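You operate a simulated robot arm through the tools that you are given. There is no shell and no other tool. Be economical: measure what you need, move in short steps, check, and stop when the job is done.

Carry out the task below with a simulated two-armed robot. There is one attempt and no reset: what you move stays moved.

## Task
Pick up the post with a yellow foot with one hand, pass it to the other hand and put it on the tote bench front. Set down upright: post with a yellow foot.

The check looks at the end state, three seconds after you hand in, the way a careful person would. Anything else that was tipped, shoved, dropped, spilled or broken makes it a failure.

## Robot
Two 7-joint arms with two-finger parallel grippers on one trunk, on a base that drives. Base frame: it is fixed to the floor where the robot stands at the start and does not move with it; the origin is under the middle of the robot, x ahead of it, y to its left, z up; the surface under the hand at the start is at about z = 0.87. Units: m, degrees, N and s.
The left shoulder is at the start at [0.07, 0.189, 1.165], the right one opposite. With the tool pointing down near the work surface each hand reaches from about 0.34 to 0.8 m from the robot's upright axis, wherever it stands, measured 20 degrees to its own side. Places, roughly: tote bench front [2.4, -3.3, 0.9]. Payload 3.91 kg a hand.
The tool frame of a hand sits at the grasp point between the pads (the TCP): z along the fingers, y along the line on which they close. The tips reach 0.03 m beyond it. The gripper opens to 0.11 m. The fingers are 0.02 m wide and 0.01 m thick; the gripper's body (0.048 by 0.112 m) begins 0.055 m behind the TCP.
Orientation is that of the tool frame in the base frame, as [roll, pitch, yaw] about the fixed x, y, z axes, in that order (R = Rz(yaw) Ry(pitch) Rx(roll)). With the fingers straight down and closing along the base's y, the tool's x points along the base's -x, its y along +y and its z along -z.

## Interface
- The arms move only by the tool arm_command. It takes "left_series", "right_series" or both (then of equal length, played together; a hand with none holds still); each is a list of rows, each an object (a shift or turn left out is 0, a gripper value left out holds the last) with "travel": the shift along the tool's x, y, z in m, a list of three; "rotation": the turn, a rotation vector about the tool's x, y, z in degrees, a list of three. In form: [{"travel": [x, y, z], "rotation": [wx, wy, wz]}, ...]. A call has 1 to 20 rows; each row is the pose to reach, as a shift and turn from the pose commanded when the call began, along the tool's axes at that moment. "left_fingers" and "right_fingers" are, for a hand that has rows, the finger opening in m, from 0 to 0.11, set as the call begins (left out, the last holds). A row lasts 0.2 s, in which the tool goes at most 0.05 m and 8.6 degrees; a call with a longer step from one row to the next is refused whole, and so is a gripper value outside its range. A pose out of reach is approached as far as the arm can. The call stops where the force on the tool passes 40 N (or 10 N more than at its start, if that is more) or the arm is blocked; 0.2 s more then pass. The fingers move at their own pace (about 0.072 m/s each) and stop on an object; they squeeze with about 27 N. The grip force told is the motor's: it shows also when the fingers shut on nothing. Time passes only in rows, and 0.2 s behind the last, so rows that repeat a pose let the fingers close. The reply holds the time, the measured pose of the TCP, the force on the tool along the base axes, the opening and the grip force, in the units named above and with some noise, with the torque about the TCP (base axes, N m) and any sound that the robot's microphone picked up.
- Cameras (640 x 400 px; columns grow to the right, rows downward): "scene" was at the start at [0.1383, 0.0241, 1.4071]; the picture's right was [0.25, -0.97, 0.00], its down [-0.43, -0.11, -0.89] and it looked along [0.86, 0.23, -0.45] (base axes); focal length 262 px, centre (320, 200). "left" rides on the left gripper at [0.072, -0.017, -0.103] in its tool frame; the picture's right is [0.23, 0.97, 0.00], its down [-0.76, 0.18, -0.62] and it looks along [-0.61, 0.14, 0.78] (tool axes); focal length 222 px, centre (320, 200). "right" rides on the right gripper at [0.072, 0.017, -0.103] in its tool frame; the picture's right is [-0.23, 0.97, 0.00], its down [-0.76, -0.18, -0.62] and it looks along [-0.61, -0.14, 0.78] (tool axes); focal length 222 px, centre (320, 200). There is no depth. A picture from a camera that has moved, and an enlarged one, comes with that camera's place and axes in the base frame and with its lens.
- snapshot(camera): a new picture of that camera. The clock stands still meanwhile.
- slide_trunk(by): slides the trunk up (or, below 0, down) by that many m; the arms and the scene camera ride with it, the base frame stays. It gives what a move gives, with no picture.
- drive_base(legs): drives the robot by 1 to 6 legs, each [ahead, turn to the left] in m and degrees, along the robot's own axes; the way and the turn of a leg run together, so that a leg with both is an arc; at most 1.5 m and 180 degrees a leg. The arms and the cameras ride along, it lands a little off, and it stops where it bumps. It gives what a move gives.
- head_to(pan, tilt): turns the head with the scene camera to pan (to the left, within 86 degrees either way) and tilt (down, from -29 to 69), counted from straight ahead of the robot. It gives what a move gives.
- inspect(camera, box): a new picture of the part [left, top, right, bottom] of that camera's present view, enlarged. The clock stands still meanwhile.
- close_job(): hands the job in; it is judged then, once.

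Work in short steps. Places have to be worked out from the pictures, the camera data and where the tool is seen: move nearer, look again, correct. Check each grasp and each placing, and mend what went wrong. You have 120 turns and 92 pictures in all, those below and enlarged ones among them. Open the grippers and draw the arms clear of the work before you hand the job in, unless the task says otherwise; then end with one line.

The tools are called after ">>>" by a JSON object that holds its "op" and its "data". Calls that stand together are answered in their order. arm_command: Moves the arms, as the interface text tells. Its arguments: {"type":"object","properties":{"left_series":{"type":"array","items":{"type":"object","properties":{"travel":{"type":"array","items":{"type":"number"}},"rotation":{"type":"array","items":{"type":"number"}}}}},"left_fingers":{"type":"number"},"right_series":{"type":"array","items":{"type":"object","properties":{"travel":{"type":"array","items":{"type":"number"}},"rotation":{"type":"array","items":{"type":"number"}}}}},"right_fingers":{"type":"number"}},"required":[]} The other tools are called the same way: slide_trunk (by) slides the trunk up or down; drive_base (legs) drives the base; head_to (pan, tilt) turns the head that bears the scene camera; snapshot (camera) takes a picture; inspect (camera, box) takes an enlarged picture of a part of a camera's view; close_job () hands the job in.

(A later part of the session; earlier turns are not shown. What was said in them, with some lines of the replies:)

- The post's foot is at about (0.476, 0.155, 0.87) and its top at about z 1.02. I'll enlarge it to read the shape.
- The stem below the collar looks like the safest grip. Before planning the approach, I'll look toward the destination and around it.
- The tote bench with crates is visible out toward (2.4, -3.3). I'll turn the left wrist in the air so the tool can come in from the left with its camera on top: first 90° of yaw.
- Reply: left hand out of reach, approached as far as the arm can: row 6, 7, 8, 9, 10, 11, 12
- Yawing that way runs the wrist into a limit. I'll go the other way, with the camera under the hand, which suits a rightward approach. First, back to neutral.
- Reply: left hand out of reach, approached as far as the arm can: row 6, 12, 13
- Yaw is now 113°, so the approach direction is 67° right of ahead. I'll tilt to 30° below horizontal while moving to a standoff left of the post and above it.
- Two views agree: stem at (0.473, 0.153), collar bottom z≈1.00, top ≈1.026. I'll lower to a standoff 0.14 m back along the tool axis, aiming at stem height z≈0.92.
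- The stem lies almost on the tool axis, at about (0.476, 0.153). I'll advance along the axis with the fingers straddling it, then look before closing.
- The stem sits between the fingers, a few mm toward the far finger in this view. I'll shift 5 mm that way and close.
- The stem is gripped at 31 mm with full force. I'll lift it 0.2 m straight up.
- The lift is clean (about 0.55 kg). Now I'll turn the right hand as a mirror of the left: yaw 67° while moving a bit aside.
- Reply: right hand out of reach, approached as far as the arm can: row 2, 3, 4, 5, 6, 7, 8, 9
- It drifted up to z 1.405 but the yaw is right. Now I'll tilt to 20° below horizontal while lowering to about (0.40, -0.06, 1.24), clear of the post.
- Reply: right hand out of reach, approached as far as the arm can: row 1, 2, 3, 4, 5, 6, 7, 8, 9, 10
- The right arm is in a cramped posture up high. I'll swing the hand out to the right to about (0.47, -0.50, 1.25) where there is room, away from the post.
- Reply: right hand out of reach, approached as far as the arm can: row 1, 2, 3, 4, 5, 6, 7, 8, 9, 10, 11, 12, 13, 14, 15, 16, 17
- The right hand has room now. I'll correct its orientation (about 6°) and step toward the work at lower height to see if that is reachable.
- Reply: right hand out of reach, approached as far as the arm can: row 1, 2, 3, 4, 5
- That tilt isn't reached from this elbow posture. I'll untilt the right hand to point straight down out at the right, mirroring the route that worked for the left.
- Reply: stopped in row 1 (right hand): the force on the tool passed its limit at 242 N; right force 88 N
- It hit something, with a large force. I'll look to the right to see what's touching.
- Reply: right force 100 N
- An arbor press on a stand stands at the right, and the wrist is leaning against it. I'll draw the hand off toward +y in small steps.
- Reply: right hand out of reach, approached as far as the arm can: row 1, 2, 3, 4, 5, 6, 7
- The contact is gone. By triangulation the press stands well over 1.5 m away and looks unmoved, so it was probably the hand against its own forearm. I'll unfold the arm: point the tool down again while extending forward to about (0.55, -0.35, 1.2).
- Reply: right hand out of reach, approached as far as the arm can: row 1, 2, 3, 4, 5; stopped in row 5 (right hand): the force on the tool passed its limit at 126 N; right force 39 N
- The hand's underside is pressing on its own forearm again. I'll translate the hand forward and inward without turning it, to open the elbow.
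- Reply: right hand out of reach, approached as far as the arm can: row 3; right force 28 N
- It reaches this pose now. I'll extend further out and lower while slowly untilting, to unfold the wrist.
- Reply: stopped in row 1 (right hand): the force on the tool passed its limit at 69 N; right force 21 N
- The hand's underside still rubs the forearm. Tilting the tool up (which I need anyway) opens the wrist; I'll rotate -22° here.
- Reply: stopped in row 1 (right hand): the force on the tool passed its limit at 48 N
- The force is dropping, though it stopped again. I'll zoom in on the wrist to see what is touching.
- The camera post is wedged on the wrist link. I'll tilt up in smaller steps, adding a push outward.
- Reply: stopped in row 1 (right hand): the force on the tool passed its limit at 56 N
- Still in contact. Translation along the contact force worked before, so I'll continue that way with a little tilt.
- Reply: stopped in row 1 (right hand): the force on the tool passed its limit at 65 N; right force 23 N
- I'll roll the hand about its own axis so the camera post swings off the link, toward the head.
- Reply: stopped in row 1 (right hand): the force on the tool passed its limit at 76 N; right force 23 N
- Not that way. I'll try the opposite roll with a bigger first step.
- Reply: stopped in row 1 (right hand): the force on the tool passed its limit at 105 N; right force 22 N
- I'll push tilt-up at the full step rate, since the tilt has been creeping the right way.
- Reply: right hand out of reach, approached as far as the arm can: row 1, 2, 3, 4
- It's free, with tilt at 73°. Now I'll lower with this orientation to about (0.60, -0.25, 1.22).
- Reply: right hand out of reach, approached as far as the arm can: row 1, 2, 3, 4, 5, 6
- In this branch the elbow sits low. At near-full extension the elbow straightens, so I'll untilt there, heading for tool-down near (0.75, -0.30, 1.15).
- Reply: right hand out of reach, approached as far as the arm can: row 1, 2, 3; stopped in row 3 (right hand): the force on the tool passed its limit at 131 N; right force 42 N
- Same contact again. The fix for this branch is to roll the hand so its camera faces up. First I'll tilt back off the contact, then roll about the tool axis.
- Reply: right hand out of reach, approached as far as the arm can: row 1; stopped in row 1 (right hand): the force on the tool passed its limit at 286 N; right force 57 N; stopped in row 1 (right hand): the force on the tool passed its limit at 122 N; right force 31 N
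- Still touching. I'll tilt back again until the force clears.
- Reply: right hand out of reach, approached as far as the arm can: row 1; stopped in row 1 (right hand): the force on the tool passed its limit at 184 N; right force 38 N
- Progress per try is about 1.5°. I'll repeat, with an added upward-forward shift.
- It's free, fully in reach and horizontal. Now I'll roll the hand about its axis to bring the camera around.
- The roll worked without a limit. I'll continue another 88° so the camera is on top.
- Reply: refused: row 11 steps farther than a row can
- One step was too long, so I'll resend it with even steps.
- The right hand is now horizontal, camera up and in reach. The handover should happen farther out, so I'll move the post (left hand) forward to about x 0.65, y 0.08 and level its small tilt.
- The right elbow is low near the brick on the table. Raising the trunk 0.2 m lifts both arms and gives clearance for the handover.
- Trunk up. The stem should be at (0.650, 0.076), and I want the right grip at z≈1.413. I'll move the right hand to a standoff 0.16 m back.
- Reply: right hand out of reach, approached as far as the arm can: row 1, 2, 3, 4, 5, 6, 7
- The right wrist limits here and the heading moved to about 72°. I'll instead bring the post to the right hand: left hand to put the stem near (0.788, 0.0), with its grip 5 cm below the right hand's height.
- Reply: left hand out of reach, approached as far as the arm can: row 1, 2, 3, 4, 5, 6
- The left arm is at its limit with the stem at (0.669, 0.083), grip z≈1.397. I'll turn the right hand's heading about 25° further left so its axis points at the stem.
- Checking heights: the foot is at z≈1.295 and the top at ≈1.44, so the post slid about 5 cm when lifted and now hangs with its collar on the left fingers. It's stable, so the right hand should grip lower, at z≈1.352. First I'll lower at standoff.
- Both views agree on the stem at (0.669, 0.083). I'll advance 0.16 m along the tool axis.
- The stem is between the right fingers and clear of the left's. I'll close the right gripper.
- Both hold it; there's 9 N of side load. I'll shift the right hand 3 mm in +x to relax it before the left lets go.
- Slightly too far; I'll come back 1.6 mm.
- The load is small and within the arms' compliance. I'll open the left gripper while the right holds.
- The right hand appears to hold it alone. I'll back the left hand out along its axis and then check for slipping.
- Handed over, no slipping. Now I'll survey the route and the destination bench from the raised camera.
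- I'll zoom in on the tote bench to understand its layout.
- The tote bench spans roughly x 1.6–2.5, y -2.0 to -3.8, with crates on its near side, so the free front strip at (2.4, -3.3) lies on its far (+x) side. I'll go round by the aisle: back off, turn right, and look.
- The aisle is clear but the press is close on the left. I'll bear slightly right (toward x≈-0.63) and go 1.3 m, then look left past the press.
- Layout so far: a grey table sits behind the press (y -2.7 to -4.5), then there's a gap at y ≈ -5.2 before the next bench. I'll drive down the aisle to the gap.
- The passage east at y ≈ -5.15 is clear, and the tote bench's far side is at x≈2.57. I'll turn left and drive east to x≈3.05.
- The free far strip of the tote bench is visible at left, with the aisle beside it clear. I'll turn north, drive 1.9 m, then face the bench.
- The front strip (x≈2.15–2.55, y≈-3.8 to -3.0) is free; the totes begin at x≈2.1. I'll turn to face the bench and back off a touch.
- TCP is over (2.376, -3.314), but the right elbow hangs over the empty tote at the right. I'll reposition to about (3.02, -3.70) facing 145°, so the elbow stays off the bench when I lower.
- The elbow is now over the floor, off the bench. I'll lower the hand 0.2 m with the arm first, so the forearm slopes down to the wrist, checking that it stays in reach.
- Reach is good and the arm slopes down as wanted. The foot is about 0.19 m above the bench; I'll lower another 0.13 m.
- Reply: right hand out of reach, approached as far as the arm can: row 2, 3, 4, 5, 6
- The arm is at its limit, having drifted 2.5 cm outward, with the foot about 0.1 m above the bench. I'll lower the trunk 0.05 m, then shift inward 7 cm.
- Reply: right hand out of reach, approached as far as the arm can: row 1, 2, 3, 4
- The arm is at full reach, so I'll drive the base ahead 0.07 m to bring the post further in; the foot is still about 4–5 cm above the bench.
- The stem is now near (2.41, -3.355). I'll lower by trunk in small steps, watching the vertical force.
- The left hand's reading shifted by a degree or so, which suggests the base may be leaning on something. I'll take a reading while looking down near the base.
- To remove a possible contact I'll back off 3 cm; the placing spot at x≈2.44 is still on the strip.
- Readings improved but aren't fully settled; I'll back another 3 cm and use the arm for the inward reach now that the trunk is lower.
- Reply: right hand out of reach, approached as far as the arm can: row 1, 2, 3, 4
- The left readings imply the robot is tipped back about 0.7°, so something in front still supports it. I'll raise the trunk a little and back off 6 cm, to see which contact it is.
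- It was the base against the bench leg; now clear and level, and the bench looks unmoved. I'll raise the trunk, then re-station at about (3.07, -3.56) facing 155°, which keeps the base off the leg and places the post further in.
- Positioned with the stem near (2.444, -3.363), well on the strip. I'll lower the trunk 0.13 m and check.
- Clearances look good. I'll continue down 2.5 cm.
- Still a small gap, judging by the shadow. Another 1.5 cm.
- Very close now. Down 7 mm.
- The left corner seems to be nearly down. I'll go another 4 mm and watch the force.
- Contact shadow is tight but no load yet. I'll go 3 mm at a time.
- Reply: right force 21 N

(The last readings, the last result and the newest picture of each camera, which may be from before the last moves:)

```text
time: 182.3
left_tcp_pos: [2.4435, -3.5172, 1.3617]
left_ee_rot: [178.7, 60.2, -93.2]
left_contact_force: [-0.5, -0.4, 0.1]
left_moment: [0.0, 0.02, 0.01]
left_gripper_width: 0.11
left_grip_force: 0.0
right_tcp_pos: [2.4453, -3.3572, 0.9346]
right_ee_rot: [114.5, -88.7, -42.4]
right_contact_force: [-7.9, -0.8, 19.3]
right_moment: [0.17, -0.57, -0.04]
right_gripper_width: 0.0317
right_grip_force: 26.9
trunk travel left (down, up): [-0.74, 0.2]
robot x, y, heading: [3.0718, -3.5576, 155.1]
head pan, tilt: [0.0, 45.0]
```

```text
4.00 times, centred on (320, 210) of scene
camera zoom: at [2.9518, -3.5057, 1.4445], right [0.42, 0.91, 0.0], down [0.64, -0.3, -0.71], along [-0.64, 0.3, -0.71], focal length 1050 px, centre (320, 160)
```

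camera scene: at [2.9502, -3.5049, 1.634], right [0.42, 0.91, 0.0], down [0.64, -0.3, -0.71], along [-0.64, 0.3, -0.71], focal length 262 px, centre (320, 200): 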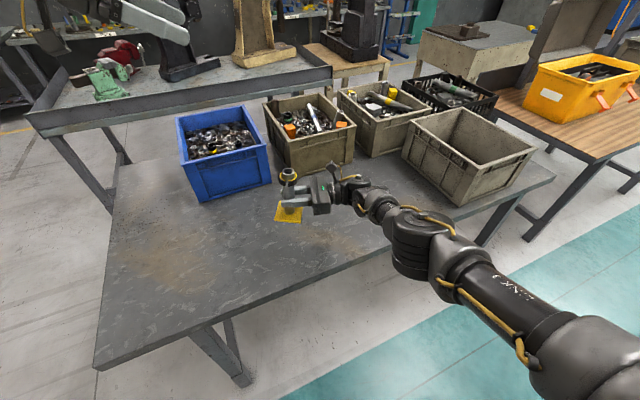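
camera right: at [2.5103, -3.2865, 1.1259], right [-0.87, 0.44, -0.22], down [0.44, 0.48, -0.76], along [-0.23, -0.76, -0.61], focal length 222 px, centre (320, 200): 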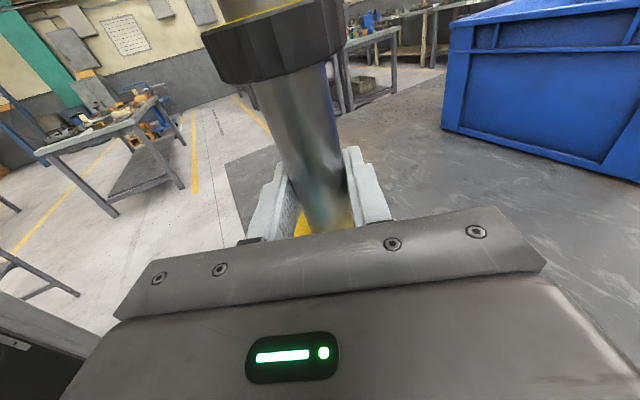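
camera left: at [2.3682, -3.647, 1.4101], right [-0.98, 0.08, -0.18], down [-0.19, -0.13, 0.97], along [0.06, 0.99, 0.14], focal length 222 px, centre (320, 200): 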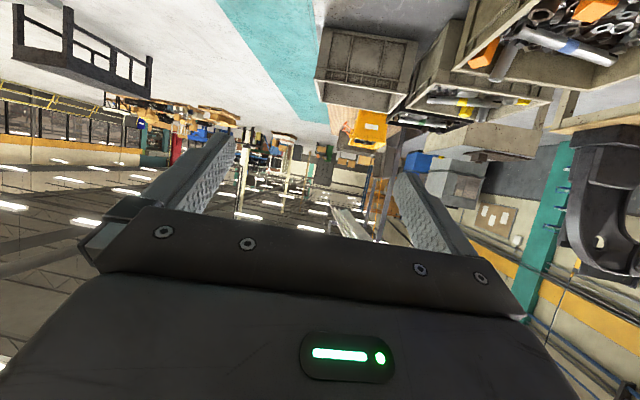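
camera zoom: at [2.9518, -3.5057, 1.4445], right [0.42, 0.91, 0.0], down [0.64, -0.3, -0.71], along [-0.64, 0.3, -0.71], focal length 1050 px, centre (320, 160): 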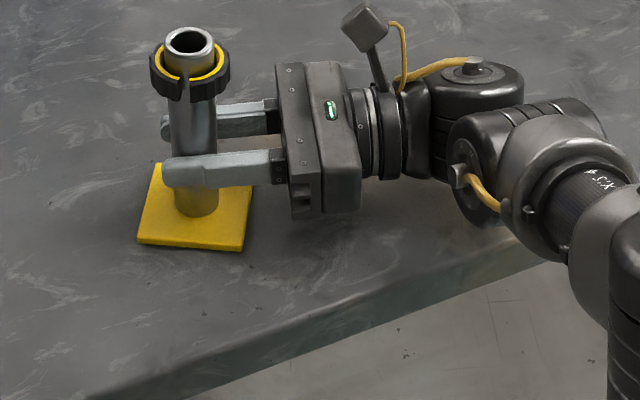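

The foot is down and carrying load. I'll ease up 2 mm and open the right gripper.

>>> {"op": "slide_trunk", "data": {"by": 0.002}}

>>> {"op": "arm_command", "data": {"right_series": [{}, {}, {}, {}, {}], "right_fingers": 0.11}}

>>> {"op": "inspect", "data": {"camera": "scene", "box": [240, 160, 400, 260]}}

>>> {"op": "snapshot", "data": {"camera": "right"}}

```text
time: 182.9
left_tcp_pos: [2.4446, -3.5173, 1.3625]
left_ee_rot: [178.8, 60.2, -93.3]
left_contact_force: [-0.4, 0.2, 0.5]
left_moment: [0.03, 0.01, 0.03]
left_gripper_width: 0.1098
left_grip_force: 0.0
right_tcp_pos: [2.446, -3.3579, 0.9342]
right_ee_rot: [123.1, -88.8, -51.0]
right_contact_force: [-7.0, -2.3, 13.7]
right_moment: [0.01, -0.52, -0.04]
right_gripper_width: 0.0315
right_grip_force: 26.9
trunk travel left (down, up): [-0.742, 0.198]
robot x, y, heading: [3.0673, -3.5626, 155.4]
head pan, tilt: [0.0, 45.0]
```

```text
time: 184.1
left_tcp_pos: [2.4437, -3.5166, 1.3611]
left_ee_rot: [178.8, 60.0, -93.2]
left_contact_force: [0.3, -0.7, -0.9]
left_moment: [-0.01, -0.01, -0.01]
left_gripper_width: 0.11
left_grip_force: 0.1
right_tcp_pos: [2.4467, -3.3558, 0.9341]
right_ee_rot: [122.4, -88.9, -50.3]
right_contact_force: [-0.7, -0.1, -0.4]
right_moment: [0.03, 0.01, 0.02]
right_gripper_width: 0.1102
right_grip_force: 0.0
trunk travel left (down, up): [-0.742, 0.198]
robot x, y, heading: [3.0683, -3.5609, 155.2]
head pan, tilt: [0.0, 45.0]
```

```text
4.00 times, centred on (320, 210) of scene
camera zoom: at [2.9512, -3.5048, 1.4461], right [0.42, 0.91, 0.0], down [0.64, -0.3, -0.71], along [-0.64, 0.3, -0.71], focal length 1050 px, centre (320, 160)
```

zoom: 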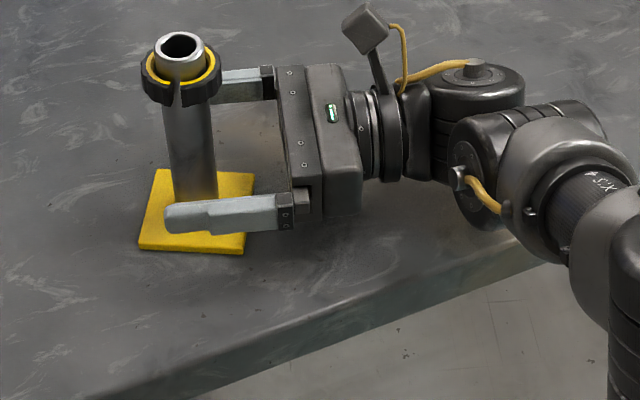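

```text
15 pictures are left
camera right: at [2.4637, -3.2521, 1.0086], right [-0.93, 0.3, -0.21], down [0.35, 0.55, -0.76], along [-0.11, -0.78, -0.62], focal length 222 px, centre (320, 200)
```

right: 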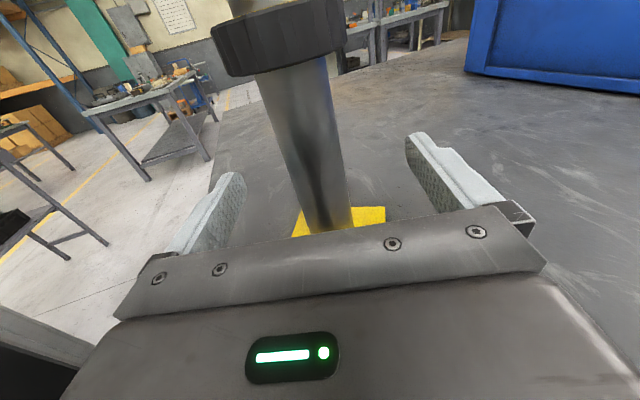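

The post stands free and upright between the open fingers. I'll draw the right hand straight back along its axis.

>>> {"op": "arm_command", "data": {"right_series": [{"travel": [0, 0, -0.015]}, {"travel": [0, 0, -0.03]}, {"travel": [0, 0, -0.045]}, {"travel": [0, 0, -0.06]}]}}

>>> {"op": "snapshot", "data": {"camera": "scene"}}

```text
time: 185.1
left_tcp_pos: [2.444, -3.5152, 1.3619]
left_ee_rot: [178.9, 60.1, -93.3]
left_contact_force: [0.2, 1.1, 0.3]
left_moment: [-0.02, 0.0, -0.02]
left_gripper_width: 0.1101
left_grip_force: 0.0
right_tcp_pos: [2.4637, -3.2965, 0.9344]
right_ee_rot: [120.0, -88.9, -47.8]
right_contact_force: [0.2, 0.2, 0.2]
right_moment: [-0.02, -0.01, 0.01]
right_gripper_width: 0.1101
right_grip_force: 0.0
trunk travel left (down, up): [-0.742, 0.198]
robot x, y, heading: [3.0678, -3.558, 155.4]
head pan, tilt: [0.0, 45.0]
```

```text
14 pictures are left
camera scene: at [2.9515, -3.5038, 1.4461], right [0.42, 0.91, 0.0], down [0.64, -0.3, -0.71], along [-0.64, 0.3, -0.71], focal length 262 px, centre (320, 200)
```

scene: 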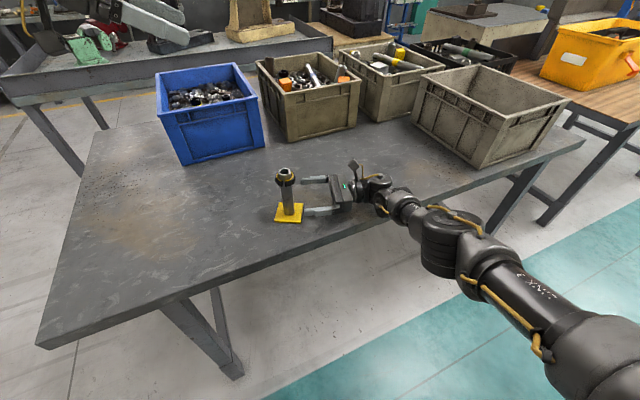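

Cleanly clear of the stem. I'll back out another 6 cm, then raise the trunk to lift the arms away.

>>> {"op": "arm_command", "data": {"right_series": [{"travel": [0, 0, -0.02]}, {"travel": [0, 0, -0.04]}, {"travel": [0, 0, -0.06]}, {"travel": [0, 0, -0.06]}]}}

>>> {"op": "slide_trunk", "data": {"by": 0.17}}

>>> {"op": "snapshot", "data": {"camera": "scene"}}

```text
time: 186.1
left_tcp_pos: [2.4443, -3.5164, 1.3616]
left_ee_rot: [178.8, 60.1, -93.3]
left_contact_force: [0.8, 0.6, -0.1]
left_moment: [-0.02, 0.0, -0.01]
left_gripper_width: 0.1102
left_grip_force: 0.1
right_tcp_pos: [2.4847, -3.2414, 0.9345]
right_ee_rot: [122.2, -89.0, -50.0]
right_contact_force: [-0.7, 0.1, 0.4]
right_moment: [-0.01, -0.01, 0.06]
right_gripper_width: 0.1099
right_grip_force: 0.1
trunk travel left (down, up): [-0.742, 0.198]
robot x, y, heading: [3.0675, -3.5631, 154.9]
head pan, tilt: [0.0, 45.0]
```

```text
time: 188.0
left_tcp_pos: [2.443, -3.5156, 1.5317]
left_ee_rot: [178.9, 60.1, -93.3]
left_contact_force: [-0.5, 0.7, -0.9]
left_moment: [0.03, 0.0, 0.01]
left_gripper_width: 0.1101
left_grip_force: 0.1
right_tcp_pos: [2.4838, -3.242, 1.1046]
right_ee_rot: [122.5, -88.9, -50.4]
right_contact_force: [0.3, 0.3, -0.3]
right_moment: [-0.02, 0.02, -0.02]
right_gripper_width: 0.11
right_grip_force: 0.1
trunk travel left (down, up): [-0.912, 0.028]
robot x, y, heading: [3.0675, -3.5636, 155.1]
head pan, tilt: [0.0, 45.0]
```

```text
13 pictures are left
camera scene: at [2.951, -3.5046, 1.616], right [0.42, 0.91, 0.0], down [0.64, -0.3, -0.71], along [-0.64, 0.3, -0.71], focal length 262 px, centre (320, 200)
```

scene: 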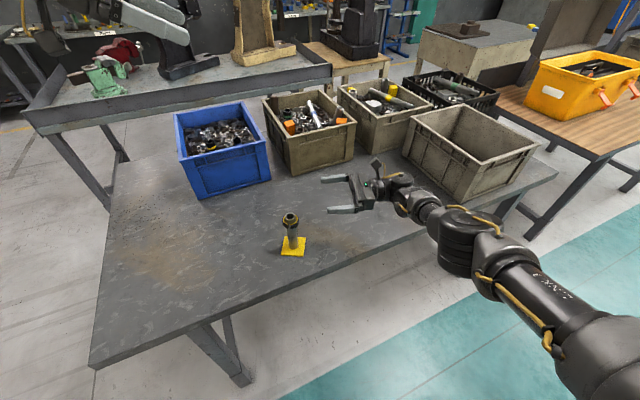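

The post stands upright on the bench front and the arms are clear. I'll back the robot off 0.2 m for margin and take a final look.

>>> {"op": "drive_base", "data": {"legs": [[-0.2, 0]]}}

>>> {"op": "snapshot", "data": {"camera": "scene"}}

```text
time: 189.6
left_tcp_pos: [2.6183, -3.5977, 1.5302]
left_ee_rot: [179.1, 60.0, -93.1]
left_contact_force: [-0.2, 0.0, -0.4]
left_moment: [0.03, 0.0, -0.04]
left_gripper_width: 0.11
left_grip_force: 0.1
right_tcp_pos: [2.6602, -3.324, 1.1023]
right_ee_rot: [126.3, -89.0, -54.3]
right_contact_force: [0.0, 0.1, -0.3]
right_moment: [0.01, -0.01, 0.05]
right_gripper_width: 0.1099
right_grip_force: 0.0
trunk travel left (down, up): [-0.912, 0.028]
robot x, y, heading: [3.2552, -3.647, 155.0]
head pan, tilt: [0.0, 45.0]
```

```text
12 pictures are left
camera scene: at [3.1259, -3.5863, 1.6157], right [0.42, 0.91, 0.0], down [0.64, -0.3, -0.71], along [-0.64, 0.3, -0.71], focal length 262 px, centre (320, 200)
```

scene: 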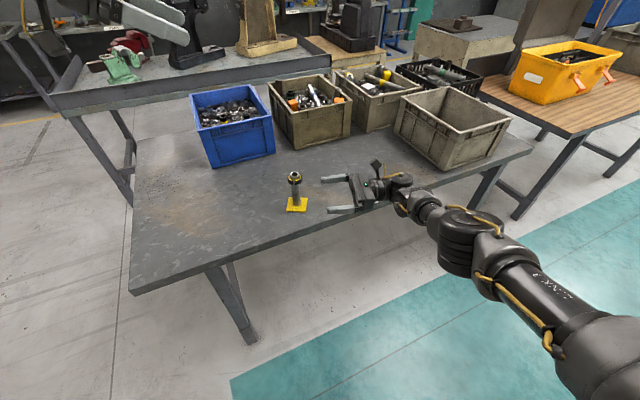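

The post is upright at the front of the tote bench, the totes look undisturbed, and both grippers are open and clear. I'll hand it in.

>>> {"op": "close_job", "data": {}}

```text
The job is handed in.
```

The post with the yellow foot was picked up with the left hand, passed to the right hand, and now stands upright on the front of the tote bench at about (2.44, -3.36); on the way the robot's base briefly touched a bench leg, with nothing seen to move.
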